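You operate a simulated robot arm through the tools that you are given. There is no shell and no other tool.

The job below is to be done with a simulated robot arm. You get a single attempt, and the scene is never put back.

JOB
Switch both cookers off, rinse the crock's ladle and cover the crock.
Fine: empty the ladle back into the crock; leave it in the rinse pot; glass lid on the crock; spill nothing.

The check looks at the end state, three seconds after you hand in, the way a careful person would. Anything else that was tipped, shoved, dropped, spilled or broken makes it a failure. A push-on lid holds only when it is set on centred and level and pressed home; a screw cap is set on level and turned clockwise until tight.

ROBOT AND FRAMES
A 6-joint arm with a two-finger gripper, fixed in place. Base frame: the origin is on the floor under the middle of its stand, x ahead of it, y to its left, z up; the work surface is at about z = 850. Readings come in mm, rad, newtons and seconds.
It reaches about 1572 mm from its shoulder. Its first joint turns from -2.897 to 2.897 rad. Payload 2.45 kg.
The TCP is the grasp point between the finger pads, 20 mm short of the fingertips. In the tool frame z runs along the fingers and y along their closing line. The gripper opens to 140 mm; its body begins 168 mm behind the TCP.
Orientation is that of the tool frame in the base frame, as a unit quaternion [x, y, z, w]. With the fingers straight down and closing along the base's y, the tool's x points along the base's -x, its y along +y and its z along -z.

CONTROLS
- The arm moves only by the tool jog_arm. Its argument "targets" is a list of rows, each a list of 2 entries, a list of its own where there are three numbers: the shift along the base's x, y, z in units of 100 mm (1.0 is 100 mm), then the turn, a rotation vector about the base's x, y, z in units of 180 degrees (1.0 is 180 degrees). In form: [[[x, y, z], [wx, wy, wz]], ...]. A call has 1 to 20 rows; each row is the pose to reach, as a shift and turn from the pose commanded when the call began. "hand" is the finger opening in mm, from 0 to 140, set as the call begins (left out, the last holds). A call with a number of a shift or a turn outside -1 to 1 is refused whole. A row lasts 0.2 s, in which the tool goes at most 50 mm and 0.15 rad; a call with a longer step from one row to the next is refused whole, and so is a gripper value outside its range. A pose out of reach is approached as far as the arm can. The call stops where the force on the tool passes 90 N (or 10 N more than at its start, if that is more) or the arm is blocked; 0.2 s more then pass. Each finger travels about 45 mm/s and halts on what it meets, pressing with about 22 N; the grip force reading is that of the motor and also rises with nothing between the fingers. The clock runs only during rows and for 0.2 s after the last one: add rows that repeat a pose to give the fingers time. It gives the time, the measured TCP pose, the force on the tool (base axes), the opening and the grip force at its end, in the units of the frame above (readings bear some noise), with the torque about the TCP (base axes, N m) and any sound that the robot's microphone picked up.
- Cameras (640 x 400 px; columns grow to the right, rows downward): "scene" is fixed at [225.8, -507.6, 1696.1]; the picture's right is [0.82, -0.57, 0.00], its down [-0.31, -0.44, -0.84] and it looks along [0.48, 0.69, -0.54] (base axes); focal length 328 px, centre (320, 200). "wrist" rides on the gripper at [78, 11, -209] in the tool frame; the picture's right is [-0.14, 0.99, 0.00], its down [-0.92, -0.13, -0.37] and it looks along [-0.36, -0.05, 0.93] (tool axes); focal length 280 px, centre (320, 200). There is no depth. A picture from a camera that has moved, and an enlarged one, comes with that camera's place and axes in the base frame and with its lens. The place of the scene camera against the robot may be out by one fixed shift of up to 18 mm in any direction.
- get_image(camera): a new picture of that camera. The clock stands still meanwhile.
- zoom(camera, box): a new picture of the part [left, top, right, bottom] of that camera's present view, enlarged. The clock stands still meanwhile.
- hand_in(): hands the job in; it is judged then, once.

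Places have to be worked out from the pictures, the camera data and where the tool is seen. Open the gripper and draw the arm clear of the work before you hand the job in, unless the task says otherwise.

The tools are called after "Call:" as name(argument=value, ...) on one line, values as JSON. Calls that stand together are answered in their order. jog_arm: Moves the arm, as the interface text tells. Its arguments: {"type":"object","properties":{"targets":{"type":"array"},"hand":{"type":"number"}},"required":["targets"]} The other tools are called the same way: get_image (camera) takes a picture; zoom (camera, box) takes an enlarged picture of a part of a camera's view; hand_in () hands the job in.

At the start:

```text
clock: 0.0
tcp_pos: [523.4, 454.0, 1372.9]
tcp_rot: [0.0, 1.0, 0.0, 0.0]
wrist_force: [0.8, 0.3, -0.4]
moment: [-0.01, 0.0, -0.03]
finger_gap: 140.0
grasp_force: 0.1
```

scene: 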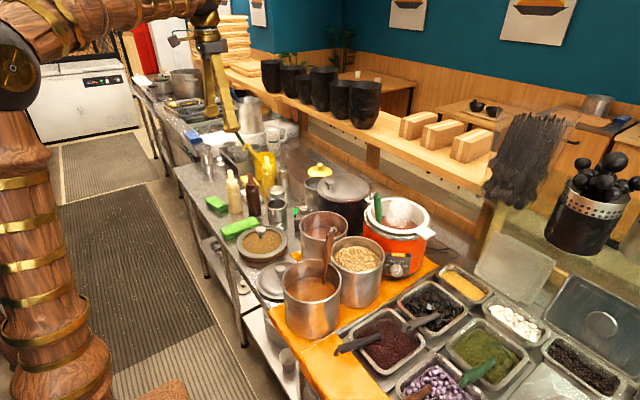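
wrist: 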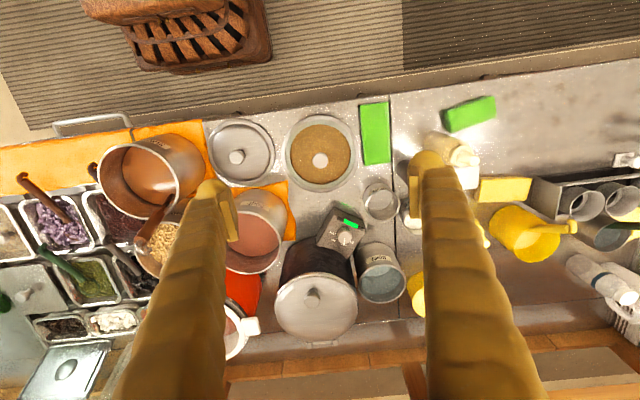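

I start by looking closer at the scene, to find the cookers, the crock, the ladle, the rinse pot and the glass lid.

Call:
zoom(camera="scene", box=[200, 140, 440, 340])

Call:
zoom(camera="scene", box=[340, 170, 460, 290])

Call:
zoom(camera="wrist", box=[180, 80, 480, 380])

Call:
zoom(camera="scene", box=[240, 160, 340, 260])

```text
2.00 times, centred on (320, 240) of scene
camera zoom: at [225.8, -507.6, 1696.1], right [0.82, -0.57, 0.0], down [-0.31, -0.44, -0.84], along [0.48, 0.69, -0.54], focal length 656 px, centre (320, 120)
```

zoom: 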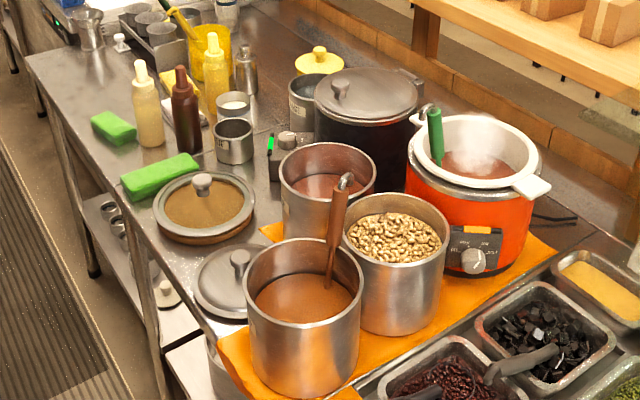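

```text
3.33 times, centred on (400, 230) of scene
camera zoom: at [225.8, -507.6, 1696.1], right [0.82, -0.57, 0.0], down [-0.31, -0.44, -0.84], along [0.48, 0.69, -0.54], focal length 1093 px, centre (53, 100)
```

zoom: 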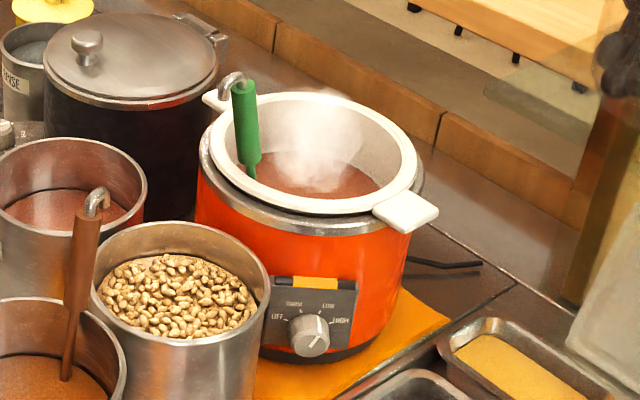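

```text
1.33 times, centred on (330, 230) of wrist
camera zoom: at [445.2, 464.0, 1583.2], right [0.14, 0.99, 0.0], down [0.92, -0.13, 0.37], along [0.36, -0.05, -0.93], focal length 374 px, centre (307, 160)
```

zoom: 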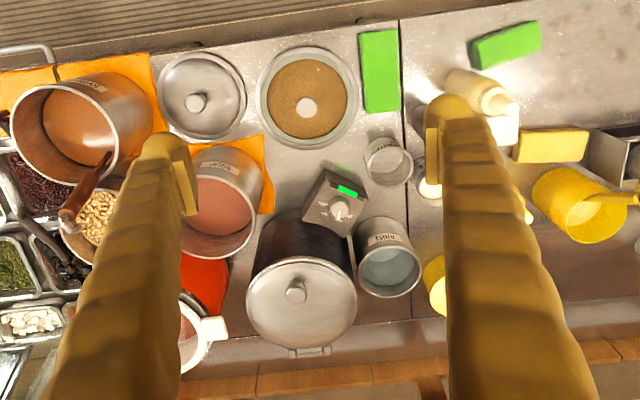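

```text
4.00 times, centred on (290, 210) of scene
camera zoom: at [225.8, -507.6, 1696.1], right [0.82, -0.57, 0.0], down [-0.31, -0.44, -0.84], along [0.48, 0.69, -0.54], focal length 1311 px, centre (440, 160)
```

zoom: 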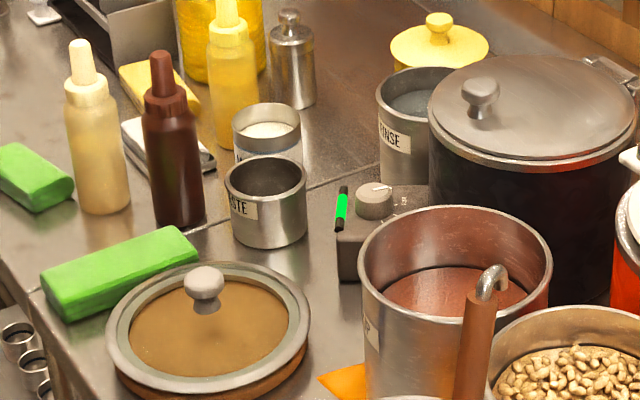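

The orange cooker with the white crock (green-handled ladle) and the black pot with a control box look like the two cookers; I zoom further on the dials, the lid and the labels.

Call:
zoom(camera="scene", box=[370, 245, 430, 285])

Call:
zoom(camera="scene", box=[255, 195, 315, 235])

Call:
zoom(camera="wrist", box=[300, 190, 380, 260])

Call:
zoom(camera="wrist", box=[200, 100, 400, 210])

Call:
zoom(camera="scene", box=[355, 180, 445, 250])

Call:
zoom(camera="scene", box=[225, 215, 325, 305])

```text
10.00 times, centred on (400, 265) of scene
camera zoom: at [225.8, -507.6, 1696.1], right [0.82, -0.57, 0.0], down [-0.31, -0.44, -0.84], along [0.48, 0.69, -0.54], focal length 3278 px, centre (-480, -450)
```

zoom: 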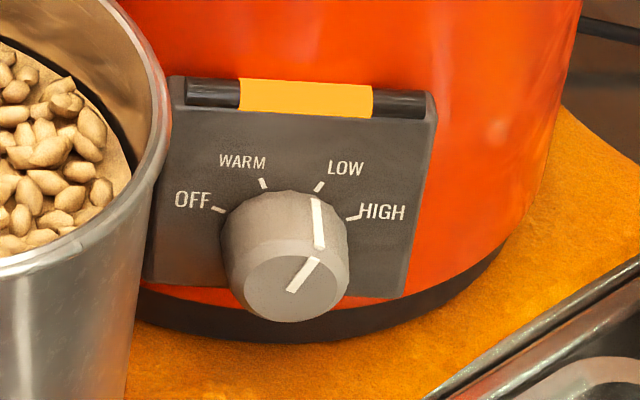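

```text
10.00 times, centred on (285, 215) of scene
camera zoom: at [225.8, -507.6, 1696.1], right [0.82, -0.57, 0.0], down [-0.31, -0.44, -0.84], along [0.48, 0.69, -0.54], focal length 3278 px, centre (670, 50)
```

zoom: 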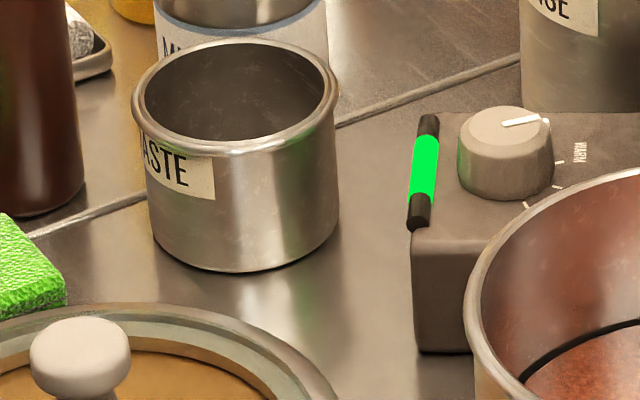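

```text
5.71 times, centred on (340, 225) of wrist
camera zoom: at [445.2, 464.0, 1583.2], right [0.14, 0.99, 0.0], down [0.92, -0.13, 0.37], along [0.36, -0.05, -0.93], focal length 1602 px, centre (206, 57)
```

zoom: 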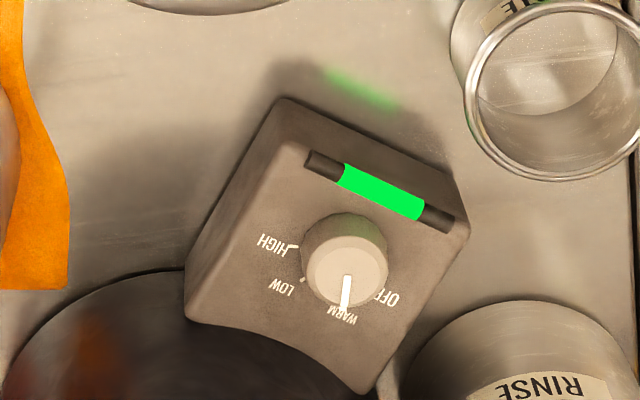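

```text
3.20 times, centred on (300, 155) of wrist
camera zoom: at [445.2, 464.0, 1583.2], right [0.14, 0.99, 0.0], down [0.92, -0.13, 0.37], along [0.36, -0.05, -0.93], focal length 897 px, centre (384, 344)
```

zoom: 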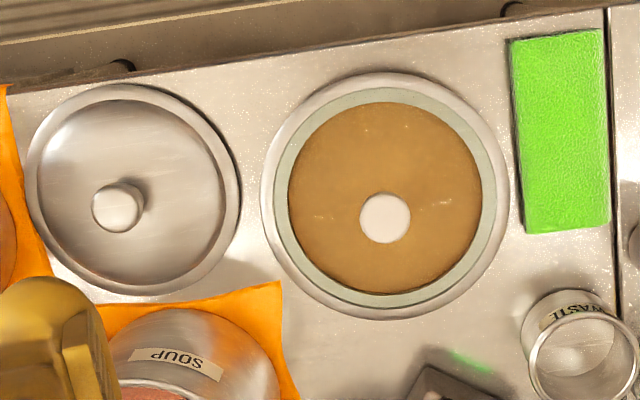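

```text
5.71 times, centred on (400, 215) of scene
camera zoom: at [225.8, -507.6, 1696.1], right [0.82, -0.57, 0.0], down [-0.31, -0.44, -0.84], along [0.48, 0.69, -0.54], focal length 1873 px, centre (-137, 114)
```

zoom: 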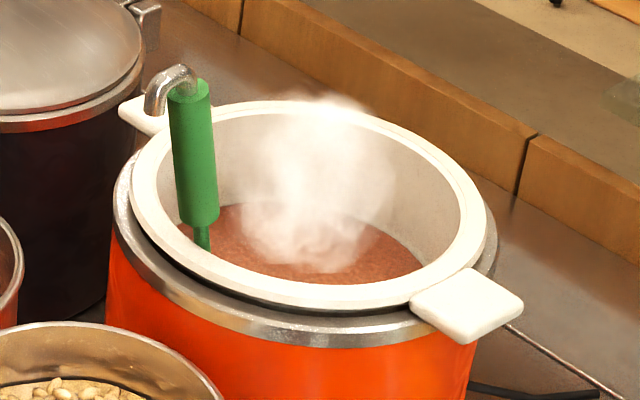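

```text
4.44 times, centred on (275, 260) of scene
camera zoom: at [225.8, -507.6, 1696.1], right [0.82, -0.57, 0.0], down [-0.31, -0.44, -0.84], along [0.48, 0.69, -0.54], focal length 1457 px, centre (520, -67)
```

zoom: 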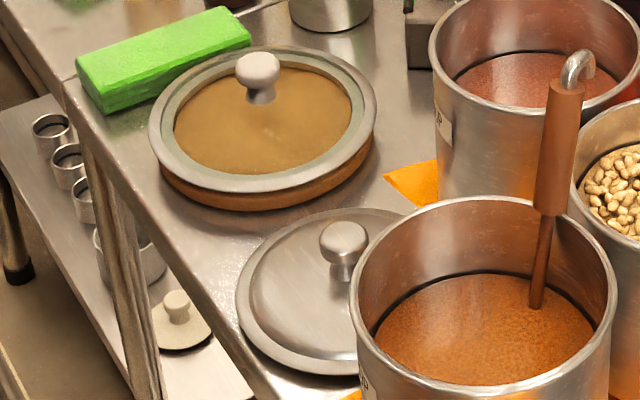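

Knob of the black pot's control box triangulates to about (826, 478, 906), with the pointer near WARM and OFF to be reached counter-clockwise seen from above. I move nearer to it for a better view.

Call:
jog_arm(targets=[[[0.4, 0.04, -0.29], [0, 0, 0]], [[0.8, 0.08, -0.58], [0, 0, 0]]])

```text
clock: 0.6
tcp_pos: [604.5, 460.2, 1315.4]
tcp_rot: [0.0, 1.0, 0.0, 0.0]
wrist_force: [0.5, -0.1, 0.5]
moment: [0.06, -0.06, -0.02]
finger_gap: 140.0
grasp_force: 0.1
```

The move went as commanded; I continue toward the area above the control box.

Call:
jog_arm(targets=[[[0.4, 0.04, -0.29], [0, 0, 0]], [[0.8, 0.08, -0.58], [0, 0, 0]]])

```text
clock: 1.2
tcp_pos: [684.0, 468.4, 1257.8]
tcp_rot: [0.0, 1.0, 0.001, 0.002]
wrist_force: [-0.1, -0.1, 0.8]
moment: [0.04, -0.04, -0.03]
finger_gap: 140.1
grasp_force: 0.1
```

Still clear of everything; I take a picture from here.

Call:
get_image(camera="wrist")

Call:
zoom(camera="wrist", box=[270, 150, 400, 250])

```text
taken
camera wrist: at [606.6, 480.0, 1468.6], right [0.14, 0.99, 0.0], down [0.92, -0.13, 0.37], along [0.37, -0.05, -0.93], focal length 280 px, centre (320, 200)
```

wrist: 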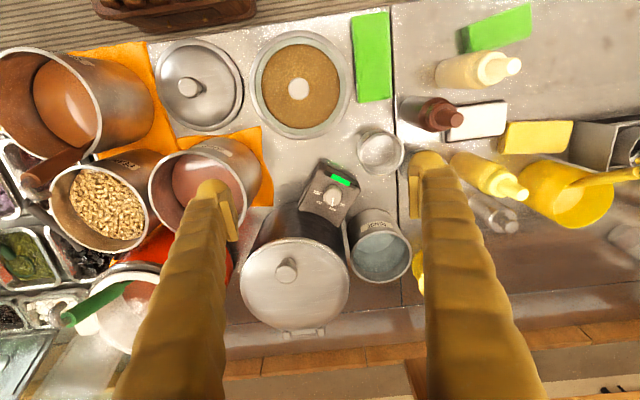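

```text
4.00 times, centred on (335, 200) of wrist
camera zoom: at [606.6, 480.0, 1468.6], right [0.14, 0.99, 0.0], down [0.92, -0.13, 0.37], along [0.37, -0.05, -0.93], focal length 1122 px, centre (260, 200)
```

zoom: 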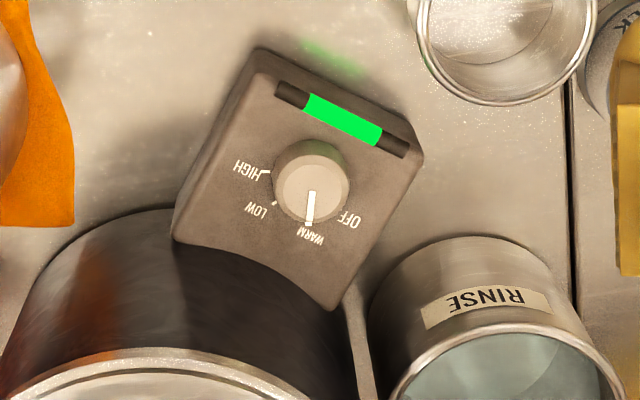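

Both views agree on the knob at about (826, 478), top z≈906, pointing at WARM with OFF about 45° counter-clockwise. I turn the hand -64° about z so that the fingers stay clear of the black pot, close to a 66 mm opening and start descending over the knob.

Call:
jog_arm(targets=[[[0.12, 0.01, -0.08], [0, 0, -0.0444]], [[0.24, 0.02, -0.16], [0, 0, -0.0889]], [[0.36, 0.03, -0.24], [0, 0, -0.1333]], [[0.48, 0.04, -0.32], [0, 0, -0.1778]], [[0.6, 0.05, -0.4], [0, 0, -0.2222]], [[0.72, 0.06, -0.48], [0, 0, -0.2667]], [[0.84, 0.07, -0.56], [0, 0, -0.3111]], [[1.0, 0.08, -0.64], [0, 0, -0.3556]]], hand=66)

```text
clock: 3.0
tcp_pos: [783.8, 477.5, 1194.4]
tcp_rot: [0.531, 0.848, 0.0, 0.0]
wrist_force: [-0.4, 0.7, -0.2]
moment: [0.0, -0.05, 0.01]
finger_gap: 66.1
grasp_force: 0.0
```

The hand is turned as planned (closing line at 26° from x). I move over the knob and lower to z≈1000.

Call:
jog_arm(targets=[[[0.2, 0.0, -0.4], [0, 0, 0]], [[0.42, 0.01, -0.8], [0, 0, 0]], [[0.42, 0.01, -1.0], [0, 0, 0]]])

Call:
get_image(camera="wrist")

Call:
zoom(camera="scene", box=[220, 140, 380, 240])

```text
clock: 3.8
tcp_pos: [824.1, 477.4, 1092.0]
tcp_rot: [0.53, 0.848, 0.0, 0.0]
wrist_force: [0.2, 0.0, -0.1]
moment: [0.04, -0.04, 0.03]
finger_gap: 66.3
grasp_force: 0.1
```

```text
taken
camera wrist: at [800.1, 552.5, 1302.6], right [0.95, 0.31, 0.0], down [0.29, -0.88, 0.37], along [0.11, -0.35, -0.93], focal length 280 px, centre (320, 200)
```

wrist: 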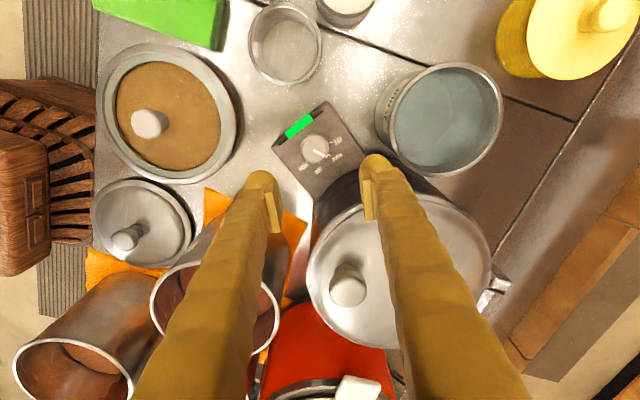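

```text
4.00 times, centred on (300, 190) of scene
camera zoom: at [225.8, -507.6, 1696.1], right [0.82, -0.57, 0.0], down [-0.31, -0.44, -0.84], along [0.48, 0.69, -0.54], focal length 1311 px, centre (400, 240)
```

zoom: 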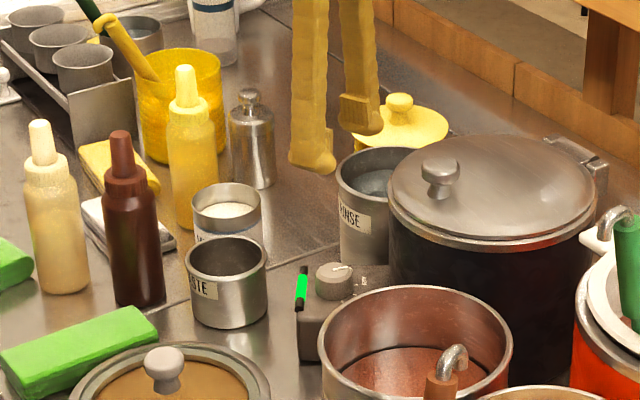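

I zoom the wrist view to pin down the knob against the hand.

Call:
zoom(camera="wrist", box=[260, 90, 380, 190])

```text
4.00 times, centred on (320, 140) of wrist
camera zoom: at [800.1, 552.5, 1302.6], right [0.95, 0.31, 0.0], down [0.29, -0.88, 0.37], along [0.11, -0.35, -0.93], focal length 1122 px, centre (320, 440)
```

zoom: 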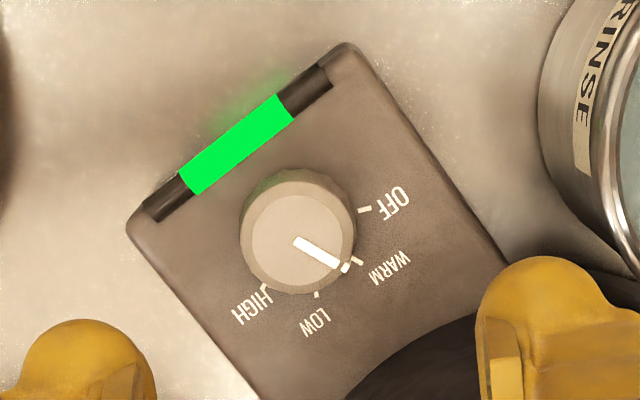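

Three wrist views agree best with the knob at about (817, 477), top z≈922 (the scene camera is a bit off). I correct x by -7 mm and lower to z≈990 to check again.

Call:
jog_arm(targets=[[[-0.04, 0, -0.4], [0, 0, 0]], [[-0.07, 0, -0.8], [0, 0, 0]], [[-0.07, 0, -1.0], [0, 0, 0]]])

Call:
get_image(camera="wrist")

Call:
zoom(camera="wrist", box=[250, 90, 400, 200])

```text
clock: 4.6
tcp_pos: [818.2, 477.9, 992.3]
tcp_rot: [0.53, 0.848, 0.0, 0.0]
wrist_force: [0.0, -0.5, -0.6]
moment: [0.02, 0.02, -0.02]
finger_gap: 66.1
grasp_force: 0.0
```

```text
taken
camera wrist: at [794.6, 553.5, 1202.9], right [0.95, 0.31, 0.0], down [0.29, -0.88, 0.37], along [0.12, -0.35, -0.93], focal length 280 px, centre (320, 200)
```

wrist: 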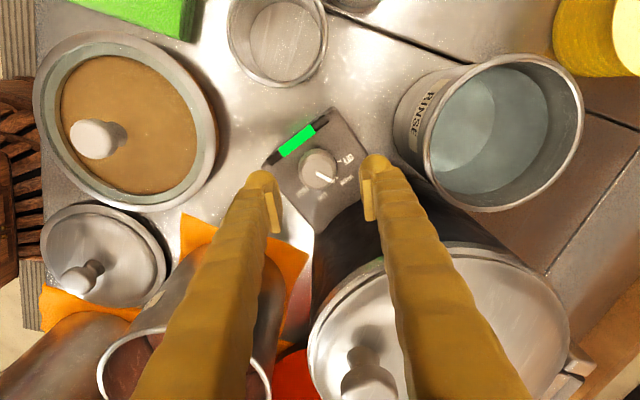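

```text
3.64 times, centred on (325, 145) of wrist
camera zoom: at [794.6, 553.5, 1202.9], right [0.95, 0.31, 0.0], down [0.29, -0.88, 0.37], along [0.12, -0.35, -0.93], focal length 1020 px, centre (302, 400)
```

zoom: 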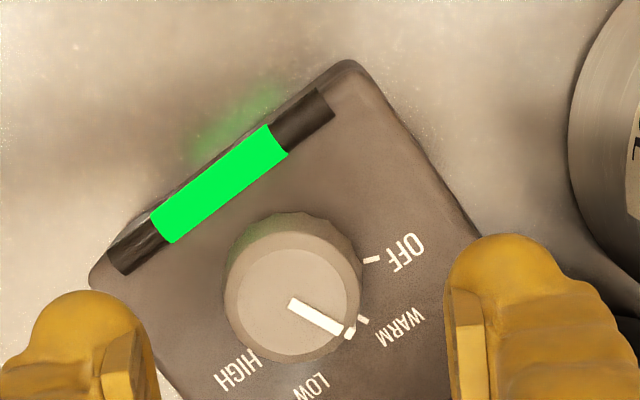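

The hand is centred on the knob (about 816, 477). I lower to TCP z≈930, fingertips around the knob just above the box top.

Call:
jog_arm(targets=[[[-0.01, -0.01, -0.3], [0, 0, 0]], [[-0.015, -0.01, -0.5], [0, 0, 0]], [[-0.015, -0.01, -0.64], [0, 0, 0]]])

Call:
get_image(camera="wrist")

Call:
zoom(camera="scene", box=[260, 170, 340, 240])

```text
clock: 5.4
tcp_pos: [817.9, 477.0, 930.6]
tcp_rot: [0.53, 0.848, 0.001, 0.0]
wrist_force: [1.2, -0.9, 24.3]
moment: [-0.16, 1.09, 0.02]
finger_gap: 67.3
grasp_force: 0.4
```

```text
taken
camera wrist: at [792.8, 552.0, 1141.1], right [0.95, 0.31, 0.0], down [0.29, -0.88, 0.37], along [0.12, -0.35, -0.93], focal length 280 px, centre (320, 200)
```

wrist: 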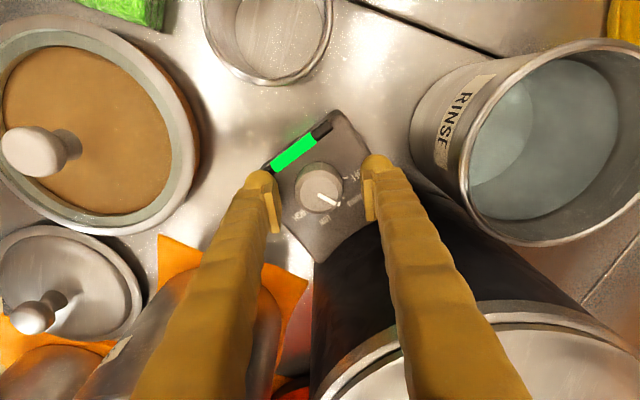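

```text
5.71 times, centred on (300, 205) of scene
camera zoom: at [225.8, -507.6, 1696.1], right [0.82, -0.57, 0.0], down [-0.31, -0.44, -0.84], along [0.48, 0.69, -0.54], focal length 1873 px, centre (434, 171)
```

zoom: 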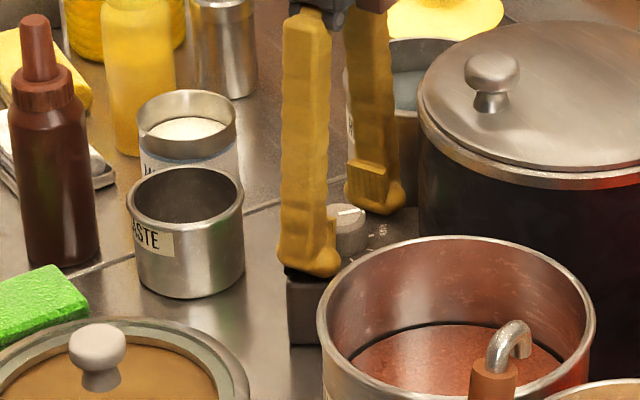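

The left fingertip rests on the box (24 N up, z≈910), likely at the lamp bar. I lift 3 mm and close the fingers on the knob.

Call:
jog_arm(targets=[[[0, 0, 0.02], [0, 0, 0]], [[0, 0, 0.03], [0, 0, 0]]])

Call:
jog_arm(targets=[[[0, 0, 0], [0, 0, 0]], [[0, 0, 0], [0, 0, 0]], [[0, 0, 0], [0, 0, 0]], [[0, 0, 0], [0, 0, 0]], [[0, 0, 0], [0, 0, 0]], [[0, 0, 0], [0, 0, 0]]], hand=25)

Call:
get_image(camera="wrist")

```text
clock: 6.0
tcp_pos: [815.9, 477.0, 931.9]
tcp_rot: [0.53, 0.848, -0.001, -0.001]
wrist_force: [0.3, 0.4, 1.9]
moment: [0.0, 0.04, -0.03]
finger_gap: 65.3
grasp_force: 0.0
```

```text
clock: 7.4
tcp_pos: [817.3, 477.0, 931.9]
tcp_rot: [0.53, 0.848, 0.0, 0.0]
wrist_force: [0.0, -2.1, -7.8]
moment: [-0.03, 0.01, 0.02]
finger_gap: 37.8
grasp_force: 45.5
```

```text
taken
camera wrist: at [792.9, 551.9, 1141.8], right [0.95, 0.31, 0.0], down [0.29, -0.88, 0.37], along [0.11, -0.35, -0.93], focal length 280 px, centre (320, 200)
```

wrist: 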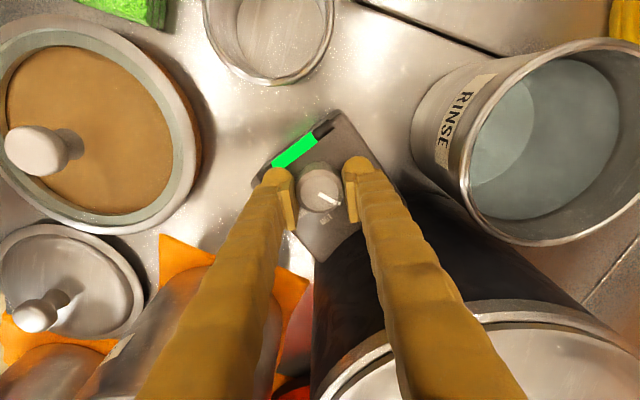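

The knob is held (37.8 mm). I turn the hand +45° about z, toward OFF.

Call:
jog_arm(targets=[[[0, 0, 0], [0, 0, 0.0417]], [[0, 0, 0], [0, 0, 0.0833]], [[0, 0, 0], [0, 0, 0.125]], [[0, 0, 0], [0, 0, 0.1667]], [[0, 0, 0], [0, 0, 0.2083]], [[0, 0, 0], [0, 0, 0.25]]])

Call:
get_image(camera="wrist")

Call:
zoom(camera="wrist", box=[270, 120, 380, 230])

```text
clock: 8.8
tcp_pos: [817.6, 477.8, 930.8]
tcp_rot: [0.164, 0.986, 0.0, 0.0]
wrist_force: [27.4, 4.4, -19.3]
moment: [-0.04, -0.44, -0.31]
finger_gap: 38.2
grasp_force: 45.6
```

```text
taken
camera wrist: at [747.6, 513.4, 1141.9], right [0.45, 0.89, 0.0], down [0.83, -0.42, 0.37], along [0.33, -0.17, -0.93], focal length 280 px, centre (320, 200)
```

wrist: 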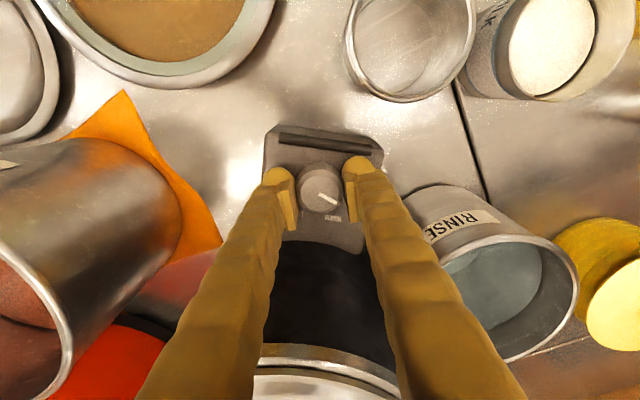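

```text
3.64 times, centred on (325, 175) of wrist
camera zoom: at [747.6, 513.4, 1141.9], right [0.45, 0.89, 0.0], down [0.83, -0.42, 0.37], along [0.33, -0.17, -0.93], focal length 1020 px, centre (302, 291)
```

zoom: 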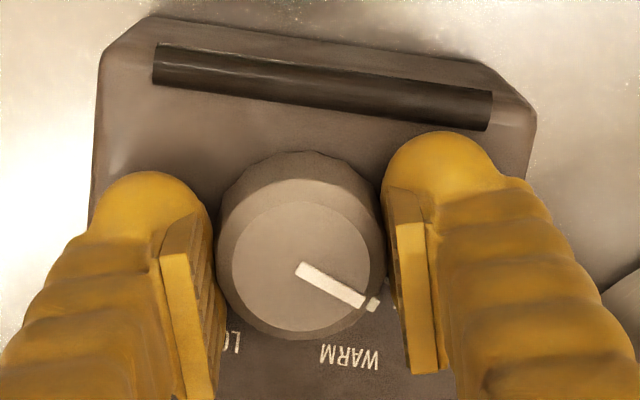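

The green lamp is out and the pointer has turned with the hand. I open the fingers and lift clear, then check the dial.

Call:
jog_arm(targets=[[[0, 0, 0], [0, 0, 0]], [[0, 0, 0], [0, 0, 0]], [[0, 0, 0], [0, 0, 0]], [[0, 0, 0], [0, 0, 0]]], hand=62)

Call:
jog_arm(targets=[[[0, 0, 0.3], [0, 0, 0]], [[0, 0, 0.6], [0, 0, 0]], [[0, 0, 1.0], [0, 0, 0]]])

Call:
get_image(camera="wrist")

Call:
zoom(camera="wrist", box=[270, 120, 380, 230])

```text
clock: 9.8
tcp_pos: [817.7, 477.4, 933.8]
tcp_rot: [0.165, 0.986, 0.0, 0.0]
wrist_force: [0.0, -0.2, 0.1]
moment: [-0.01, 0.01, 0.0]
finger_gap: 61.9
grasp_force: 0.3
```

```text
clock: 10.6
tcp_pos: [815.8, 479.4, 1031.9]
tcp_rot: [0.165, 0.986, 0.0, 0.0]
wrist_force: [0.4, 0.1, 0.1]
moment: [-0.03, 0.03, -0.01]
finger_gap: 62.0
grasp_force: 0.1
```

```text
taken
camera wrist: at [746.3, 514.7, 1240.5], right [0.45, 0.89, 0.0], down [0.83, -0.42, 0.37], along [0.33, -0.17, -0.93], focal length 280 px, centre (320, 200)
```

wrist: 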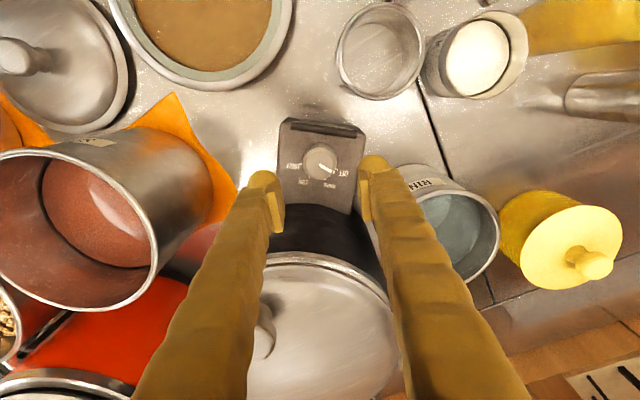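

```text
3.64 times, centred on (325, 175) of wrist
camera zoom: at [746.3, 514.7, 1240.5], right [0.45, 0.89, 0.0], down [0.83, -0.42, 0.37], along [0.33, -0.17, -0.93], focal length 1020 px, centre (302, 291)
```

zoom: 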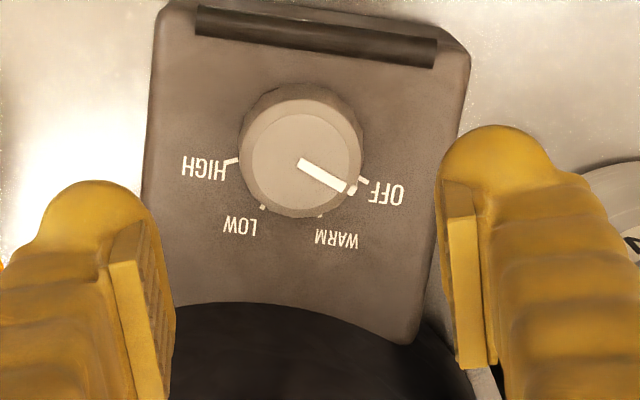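

Pointer sits on the OFF tick and the lamp is dark, so the black cooker is off. Next is the orange cooker: I raise the arm and swing over toward it.

Call:
jog_arm(targets=[[[0, 0, 0.5], [0, 0, 0]], [[0, 0, 1.0], [0, 0, 0]]])

Call:
jog_arm(targets=[[[-0.2, -0.25, 0.35], [0, 0, 0]], [[-0.4, -0.5, 0.7], [0, 0, 0]], [[-0.6, -0.75, 1.0], [0, 0, 0]], [[-0.8, -1.0, 1.0], [0, 0, 0]]])

Call:
jog_arm(targets=[[[-0.1, -0.2, 0], [0, 0, -0.04]], [[-0.2, -0.4, 0], [0, 0, -0.08]], [[-0.3, -0.6, 0], [0, 0, -0.12]], [[-0.4, -0.8, 0], [0, 0, -0.16]], [[-0.5, -1.0, 0], [0, 0, -0.2]], [[-0.5, -1.0, 0], [0, 0, -0.24]], [[-0.5, -1.0, 0], [0, 0, -0.28]]])

Call:
jog_arm(targets=[[[0, -0.2, 0], [0, 0, -0.04]], [[0, -0.4, 0], [0, 0, -0.08]], [[0, -0.6, 0], [0, 0, -0.12]], [[0, -0.8, 0], [0, 0, -0.16]], [[0, -1.0, 0], [0, 0, -0.2]], [[0, -1.0, 0], [0, 0, -0.24]], [[0, -1.0, 0], [0, 0, -0.28]], [[0, -1.0, 0], [0, 0, -0.33]]])

Call:
get_image(camera="wrist")

Call:
get_image(camera="scene")

```text
clock: 11.2
tcp_pos: [818.8, 477.1, 1130.7]
tcp_rot: [0.165, 0.986, -0.001, -0.001]
wrist_force: [0.4, 0.7, -1.0]
moment: [0.02, 0.02, -0.02]
finger_gap: 61.7
grasp_force: 0.1
```

```text
clock: 12.2
tcp_pos: [739.7, 376.7, 1230.3]
tcp_rot: [0.166, 0.986, 0.001, 0.0]
wrist_force: [0.1, 0.0, 0.4]
moment: [-0.01, 0.04, -0.01]
finger_gap: 61.8
grasp_force: 0.1
```

```text
clock: 13.8
tcp_pos: [686.5, 276.9, 1232.7]
tcp_rot: [0.569, 0.822, 0.0, 0.0]
wrist_force: [0.7, 0.3, -0.4]
moment: [0.01, 0.02, 0.01]
finger_gap: 61.8
grasp_force: 0.1
```

```text
refused: row 8 steps farther than a row can; nothing moved
```

```text
taken
camera wrist: at [669.3, 353.4, 1442.1], right [0.98, 0.22, 0.0], down [0.2, -0.91, 0.37], along [0.08, -0.36, -0.93], focal length 280 px, centre (320, 200)
```

wrist: 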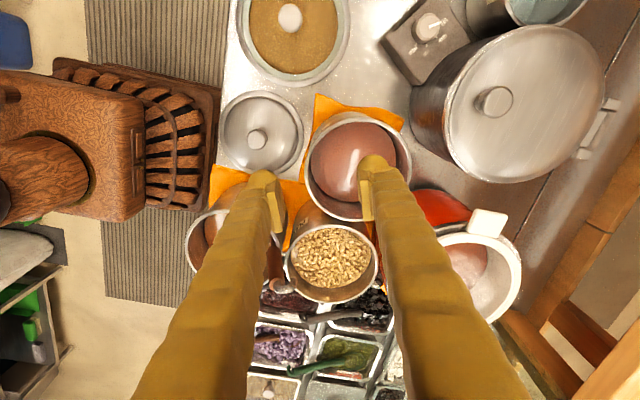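

```text
taken
```

scene: 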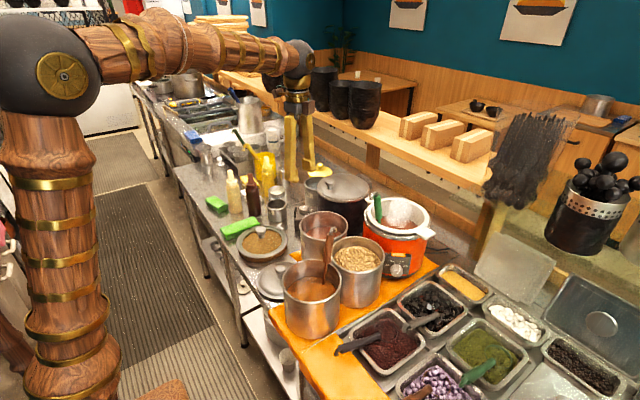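

The last call was refused for too large a rotation step; the rest worked. I continue with smaller steps, turning the hand so that the camera ends up above it for the side approach to the orange cooker's dial.

Call:
jog_arm(targets=[[[0, -0.2, 0], [0, 0, -0.042]], [[0, -0.4, 0], [0, 0, -0.084]], [[0, -0.6, 0], [0, 0, -0.126]], [[0, -0.8, 0], [0, 0, -0.168]], [[0, -1.0, 0], [0, 0, -0.21]], [[0, -1.0, 0], [0, 0, -0.252]], [[0, -1.0, 0], [0, 0, -0.294]], [[0, -1.0, 0], [0, 0, -0.336]]])

Call:
jog_arm(targets=[[[0, -0.4, 0], [0, 0, 0]], [[0, -0.8, 0], [0, 0, 0]], [[0, -1.0, 0], [0, 0, 0]]])

Call:
get_image(camera="wrist")

```text
clock: 15.6
tcp_pos: [687.0, 178.1, 1232.5]
tcp_rot: [0.907, 0.422, -0.001, 0.0]
wrist_force: [0.6, -0.1, 0.9]
moment: [0.05, 0.02, 0.04]
finger_gap: 61.9
grasp_force: 0.1
```

```text
clock: 16.4
tcp_pos: [687.3, 77.4, 1232.4]
tcp_rot: [0.906, 0.424, 0.0, 0.0]
wrist_force: [0.3, 0.3, 0.1]
moment: [0.04, -0.02, -0.02]
finger_gap: 62.1
grasp_force: 0.0
```

```text
taken
camera wrist: at [745.9, 130.1, 1441.7], right [0.67, -0.74, 0.0], down [-0.69, -0.62, 0.37], along [-0.27, -0.25, -0.93], focal length 280 px, centre (320, 200)
```

wrist: 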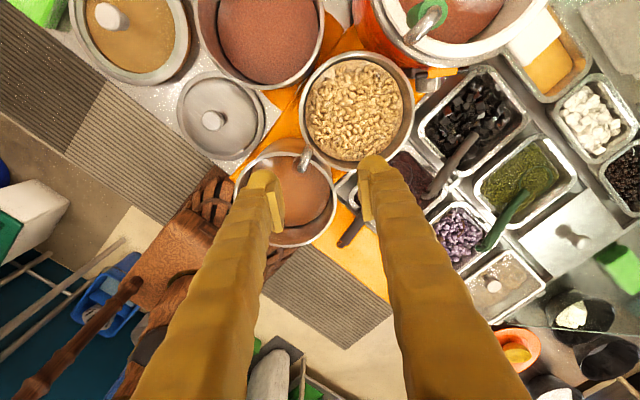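

The hand's camera side now points along the approach direction. I shift beyond the pots and then tilt the hand by 55° toward the panel.

Call:
jog_arm(targets=[[[0.2, -0.4, 0], [0, 0, 0]], [[0.4, -0.8, 0], [0, 0, 0]], [[0.5, -1.0, 0], [0, 0, 0]]])

Call:
jog_arm(targets=[[[0, -0.1, -0.05], [0.0293, -0.0245, 0]], [[0, -0.2, -0.1], [0.0587, -0.049, 0]], [[0, -0.3, -0.15], [0.088, -0.0736, 0]], [[0, -0.4, -0.2], [0.1173, -0.0981, 0]], [[0, -0.5, -0.25], [0.1467, -0.1226, 0]], [[0, -0.6, -0.3], [0.176, -0.1471, 0]], [[0, -0.7, -0.35], [0.2054, -0.1717, 0]], [[0, -0.8, -0.4], [0.2347, -0.1962, 0]]])

Call:
get_image(camera="wrist")

Call:
get_image(camera="scene")

```text
clock: 17.2
tcp_pos: [737.0, -22.9, 1234.3]
tcp_rot: [0.906, 0.424, 0.0, 0.0]
wrist_force: [0.1, -0.3, -0.1]
moment: [-0.01, 0.01, 0.01]
finger_gap: 62.1
grasp_force: 0.0
```

```text
clock: 19.0
tcp_pos: [736.5, -102.3, 1191.9]
tcp_rot: [0.802, 0.375, 0.421, -0.196]
wrist_force: [-0.4, 0.0, 0.0]
moment: [-0.03, 0.0, 0.0]
finger_gap: 61.9
grasp_force: 0.0
```

```text
taken
camera wrist: at [663.1, -206.9, 1376.5], right [0.71, -0.7, -0.11], down [-0.63, -0.55, -0.55], along [0.32, 0.46, -0.83], focal length 280 px, centre (320, 200)
```

wrist: 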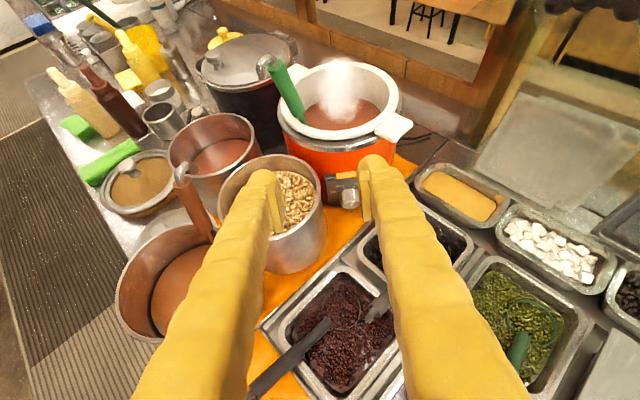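

```text
taken
```

scene: 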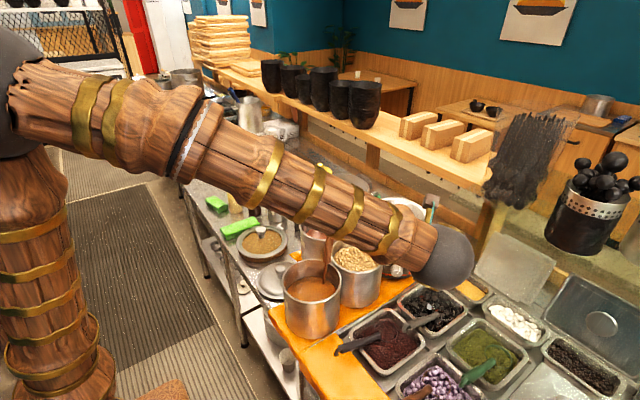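

Good view of the panel side; I zoom on the dial, crock and neighbours from here.

Call:
zoom(camera="wrist", box=[270, 130, 410, 250])

Call:
zoom(camera="wrist", box=[240, 40, 430, 180])

```text
3.33 times, centred on (340, 190) of wrist
camera zoom: at [663.1, -206.9, 1376.5], right [0.71, -0.7, -0.11], down [-0.63, -0.55, -0.55], along [0.32, 0.46, -0.83], focal length 935 px, centre (253, 233)
```

zoom: 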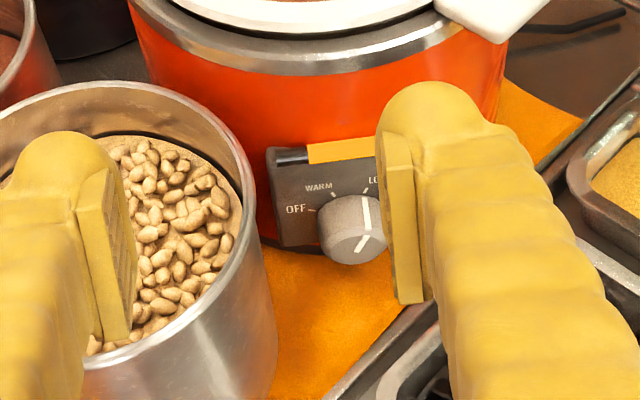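

```text
2.86 times, centred on (335, 110) of wrist
camera zoom: at [663.1, -206.9, 1376.5], right [0.71, -0.7, -0.11], down [-0.63, -0.55, -0.55], along [0.32, 0.46, -0.83], focal length 801 px, centre (277, 457)
```

zoom: 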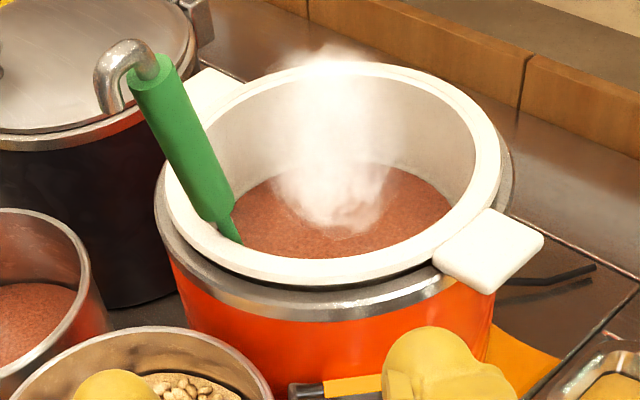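

Pointer is at LOW, OFF needs about 90° counter-clockwise seen from the front. I narrow the fingers and move to a standoff on the approach line, about 250 mm from the dial.

Call:
jog_arm(targets=[[[0.05, -0.12, -0.25], [0, 0, 0]], [[0.12, -0.24, -0.5], [0, 0, 0]], [[0.18, -0.36, -0.8], [0, 0, 0]], [[0.23, -0.46, -1.0], [0, 0, 0]]], hand=54)

Call:
jog_arm(targets=[[[0.0, 0, -0.3], [0, 0, 0]], [[0.0, 0, -0.55], [0, 0, 0]]])

Call:
get_image(camera="wrist")

Call:
zoom(camera="wrist", box=[270, 90, 410, 210])

```text
clock: 20.0
tcp_pos: [760.2, -148.1, 1092.6]
tcp_rot: [0.803, 0.376, 0.419, -0.195]
wrist_force: [-0.5, -1.1, -0.1]
moment: [0.01, 0.0, 0.01]
finger_gap: 54.2
grasp_force: 0.1
```

```text
clock: 20.6
tcp_pos: [760.5, -148.5, 1037.6]
tcp_rot: [0.803, 0.375, 0.419, -0.195]
wrist_force: [0.0, 0.8, -0.5]
moment: [0.0, 0.04, 0.01]
finger_gap: 54.1
grasp_force: 0.0
```

```text
taken
camera wrist: at [687.5, -252.5, 1221.3], right [0.71, -0.7, -0.11], down [-0.63, -0.55, -0.54], along [0.32, 0.46, -0.83], focal length 280 px, centre (320, 200)
```

wrist: 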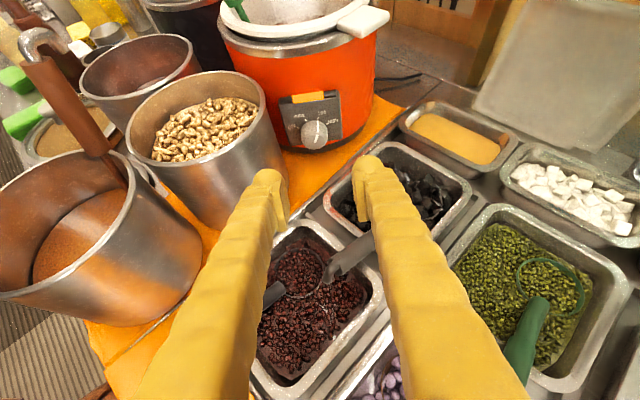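

```text
3.33 times, centred on (340, 150) of wrist
camera zoom: at [687.5, -252.5, 1221.3], right [0.71, -0.7, -0.11], down [-0.63, -0.55, -0.54], along [0.32, 0.46, -0.83], focal length 935 px, centre (253, 367)
```

zoom: 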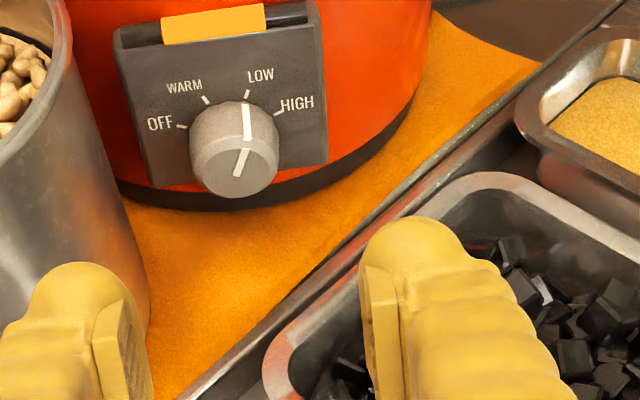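

The dial now triangulates to about (874, -4, 920) with the panel facing (-0.64, -0.77). The nut pot is close on its left, so I roll the hand 45° clockwise about the dial axis and move to a 120 mm standoff coming from the upper right.

Call:
jog_arm(targets=[[[0.15, 0.07, -0.11], [0.0267, 0.032, 0]], [[0.3, 0.13, -0.23], [0.0533, 0.0641, 0]], [[0.45, 0.2, -0.35], [0.08, 0.0961, 0]], [[0.6, 0.27, -0.46], [0.1067, 0.1282, 0]], [[0.75, 0.33, -0.58], [0.1333, 0.1602, 0]], [[0.89, 0.4, -0.69], [0.16, 0.1923, 0]]], hand=50)

Call:
get_image(camera="wrist")

Call:
zoom(camera="wrist", box=[250, 90, 410, 210])

Call:
get_image(camera="scene")

```text
clock: 22.0
tcp_pos: [850.1, -110.1, 969.4]
tcp_rot: [0.817, 0.187, 0.243, -0.489]
wrist_force: [-0.3, 0.4, 0.1]
moment: [-0.03, 0.01, 0.0]
finger_gap: 49.7
grasp_force: 0.0
```

```text
taken
camera wrist: at [874.7, -295.4, 1092.5], right [0.42, -0.46, -0.78], down [-0.9, -0.33, -0.29], along [-0.13, 0.82, -0.55], focal length 280 px, centre (320, 200)
```

wrist: 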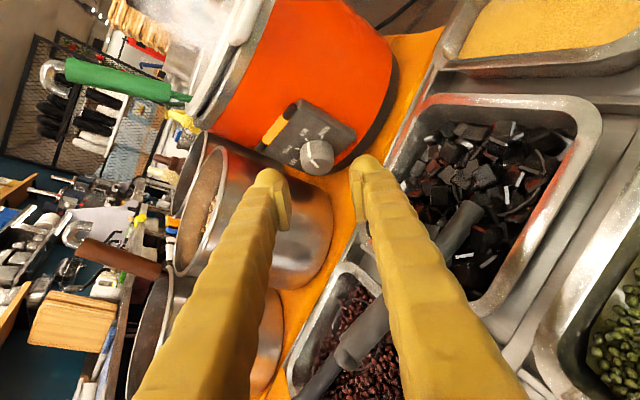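

```text
3.33 times, centred on (330, 150) of wrist
camera zoom: at [874.7, -295.4, 1092.5], right [0.42, -0.46, -0.78], down [-0.9, -0.33, -0.29], along [-0.13, 0.82, -0.55], focal length 935 px, centre (287, 367)
```

zoom: 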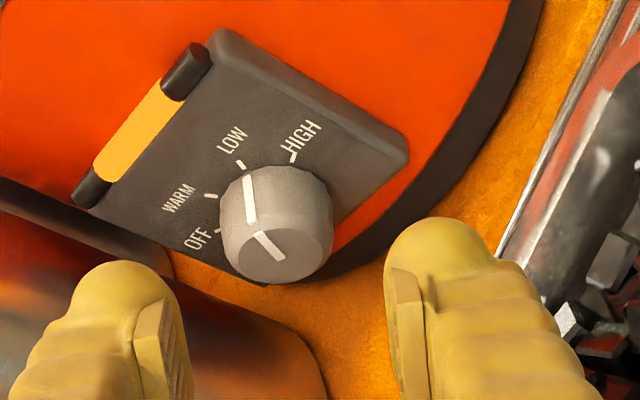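

```text
taken
```

scene: 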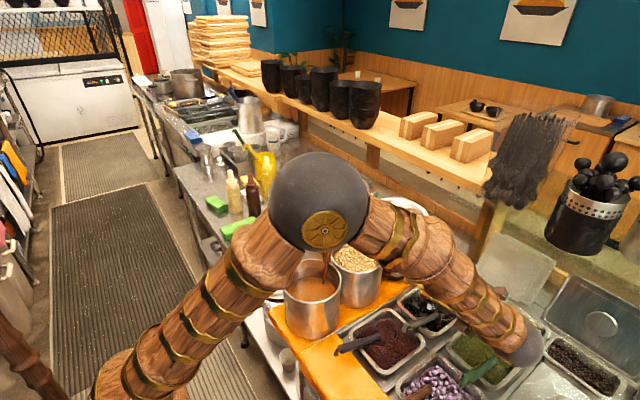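

From this third view the dial face is at about (871.5, -6.5, 924) and the hand is aligned to within 3 mm. I advance 80 mm along the finger direction.

Call:
jog_arm(targets=[[[0.08, 0.36, -0.15], [0, 0, 0]], [[0.156, 0.72, -0.306], [0, 0, 0]]])

Call:
get_image(camera="wrist")

Call:
zoom(camera="wrist", box=[250, 110, 390, 230])

```text
clock: 22.6
tcp_pos: [865.1, -35.7, 939.4]
tcp_rot: [0.818, 0.187, 0.241, -0.488]
wrist_force: [-0.7, -0.2, -0.1]
moment: [-0.02, 0.01, 0.03]
finger_gap: 50.0
grasp_force: 0.0
```

```text
taken
camera wrist: at [888.9, -221.9, 1062.6], right [0.42, -0.46, -0.78], down [-0.9, -0.33, -0.29], along [-0.12, 0.82, -0.55], focal length 280 px, centre (320, 200)
```

wrist: 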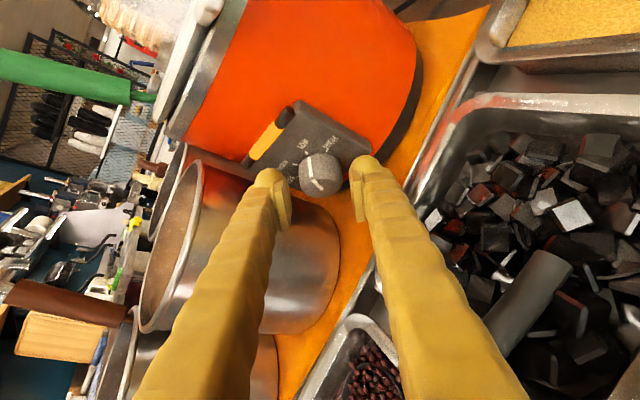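

```text
3.33 times, centred on (320, 170) of wrist
camera zoom: at [888.9, -221.9, 1062.6], right [0.42, -0.46, -0.78], down [-0.9, -0.33, -0.29], along [-0.12, 0.82, -0.55], focal length 935 px, centre (320, 300)
```

zoom: 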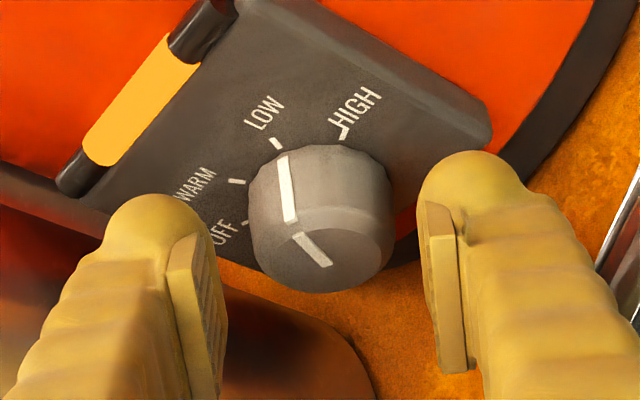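

The dial is centred between the pads. I advance the remaining ~37 mm in small steps, watching for contact.

Call:
jog_arm(targets=[[[0.03, 0.12, -0.055], [0, 0, 0]], [[0.055, 0.22, -0.1], [0, 0, 0]], [[0.075, 0.29, -0.135], [0, 0, 0]]])

Call:
zoom(camera="wrist", box=[250, 110, 390, 230])

```text
clock: 23.5
tcp_pos: [871.9, -14.0, 926.7]
tcp_rot: [0.818, 0.186, 0.244, -0.487]
wrist_force: [-16.7, -14.1, 10.0]
moment: [0.21, -0.33, 0.12]
finger_gap: 50.1
grasp_force: 0.0
stopped in row 3: the force on the tool passed its limit at 97 N (the readings are from after the stop); the commanded pose is now the measured one
```

```text
3.33 times, centred on (320, 170) of wrist
camera zoom: at [894.6, -197.3, 1051.1], right [0.43, -0.46, -0.78], down [-0.9, -0.33, -0.29], along [-0.12, 0.82, -0.55], focal length 935 px, centre (320, 300)
```

zoom: 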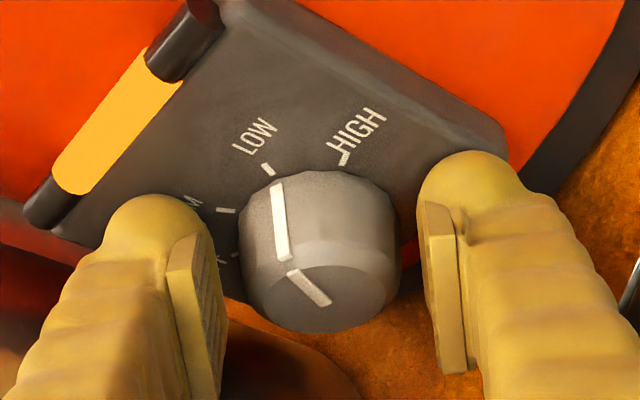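

The fingertips met the panel (dial is shorter than thought); the pads already overlap the dial by about 10 mm. I back off 2 mm, re-centre the TCP on the dial axis, then close.

Call:
jog_arm(targets=[[[-0.013, -0.015, 0], [0, 0, 0]], [[-0.048, 0.014, -0.027], [0, 0, 0]]])

Call:
zoom(camera="wrist", box=[250, 110, 390, 230])

```text
clock: 24.1
tcp_pos: [866.9, -9.7, 923.8]
tcp_rot: [0.817, 0.186, 0.243, -0.488]
wrist_force: [0.5, -0.4, 0.2]
moment: [0.03, 0.01, 0.03]
finger_gap: 49.9
grasp_force: 0.0
```

```text
3.33 times, centred on (320, 170) of wrist
camera zoom: at [890.4, -195.1, 1047.3], right [0.42, -0.46, -0.78], down [-0.9, -0.33, -0.29], along [-0.12, 0.82, -0.55], focal length 935 px, centre (320, 300)
```

zoom: 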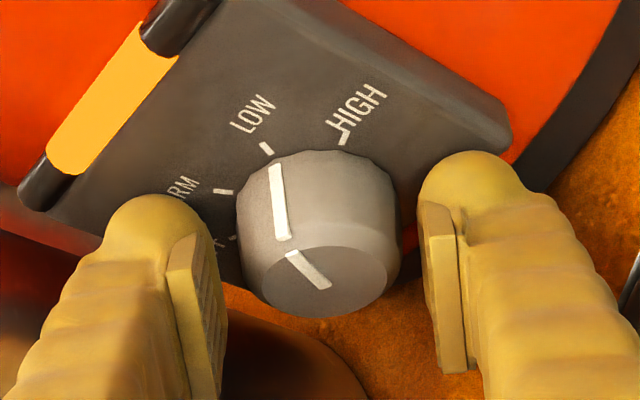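

TCP is now right at the dial's face centre and force-free. I close the fingers on the dial.

Call:
jog_arm(targets=[[[0, 0, 0], [0, 0, 0]], [[0, 0, 0], [0, 0, 0]], [[0, 0, 0], [0, 0, 0]], [[0, 0, 0], [0, 0, 0]], [[0, 0, 0], [0, 0, 0]]], hand=25)

Call:
zoom(camera="wrist", box=[250, 110, 390, 230])

```text
clock: 25.3
tcp_pos: [866.8, -10.3, 922.7]
tcp_rot: [0.818, 0.186, 0.243, -0.487]
wrist_force: [23.6, -4.6, -22.6]
moment: [-0.16, 0.2, -0.27]
finger_gap: 38.2
grasp_force: 44.9
```

```text
3.33 times, centred on (320, 170) of wrist
camera zoom: at [890.7, -195.5, 1046.7], right [0.42, -0.46, -0.78], down [-0.9, -0.33, -0.29], along [-0.12, 0.82, -0.55], focal length 935 px, centre (320, 300)
```

zoom: 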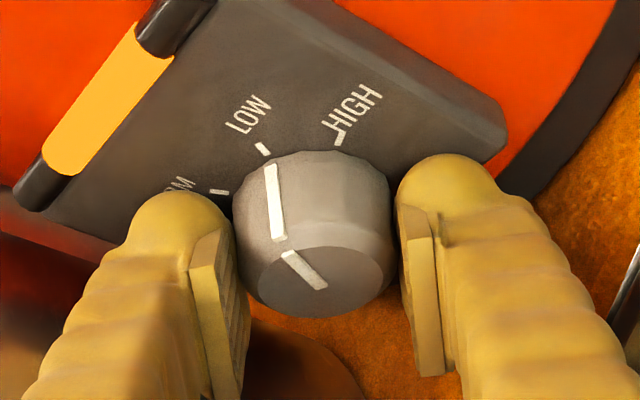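

The grip holds (38.2 mm) with a 31 N side load along the closing line, so I shift the hand 1 mm that way to relieve it before turning.

Call:
jog_arm(targets=[[[0.005, -0.0045, -0.007], [0, 0, 0]], [[0.005, -0.0045, -0.007], [0, 0, 0]]])

```text
clock: 25.9
tcp_pos: [867.2, -10.9, 922.6]
tcp_rot: [0.817, 0.186, 0.244, -0.488]
wrist_force: [19.7, -3.3, -17.4]
moment: [-0.16, 0.13, -0.18]
finger_gap: 38.4
grasp_force: 45.0
```

The load dropped only to about 24 N, so the dial sits a few mm further along; I shift 3 mm more.

Call:
jog_arm(targets=[[[0.008, -0.007, -0.011], [0, 0, 0]], [[0.016, -0.0136, -0.021], [0, 0, 0]]])

```text
clock: 26.5
tcp_pos: [867.1, -11.3, 922.1]
tcp_rot: [0.817, 0.188, 0.243, -0.488]
wrist_force: [-19.9, 12.1, 20.4]
moment: [0.26, -0.21, 0.29]
finger_gap: 38.1
grasp_force: 44.7
```

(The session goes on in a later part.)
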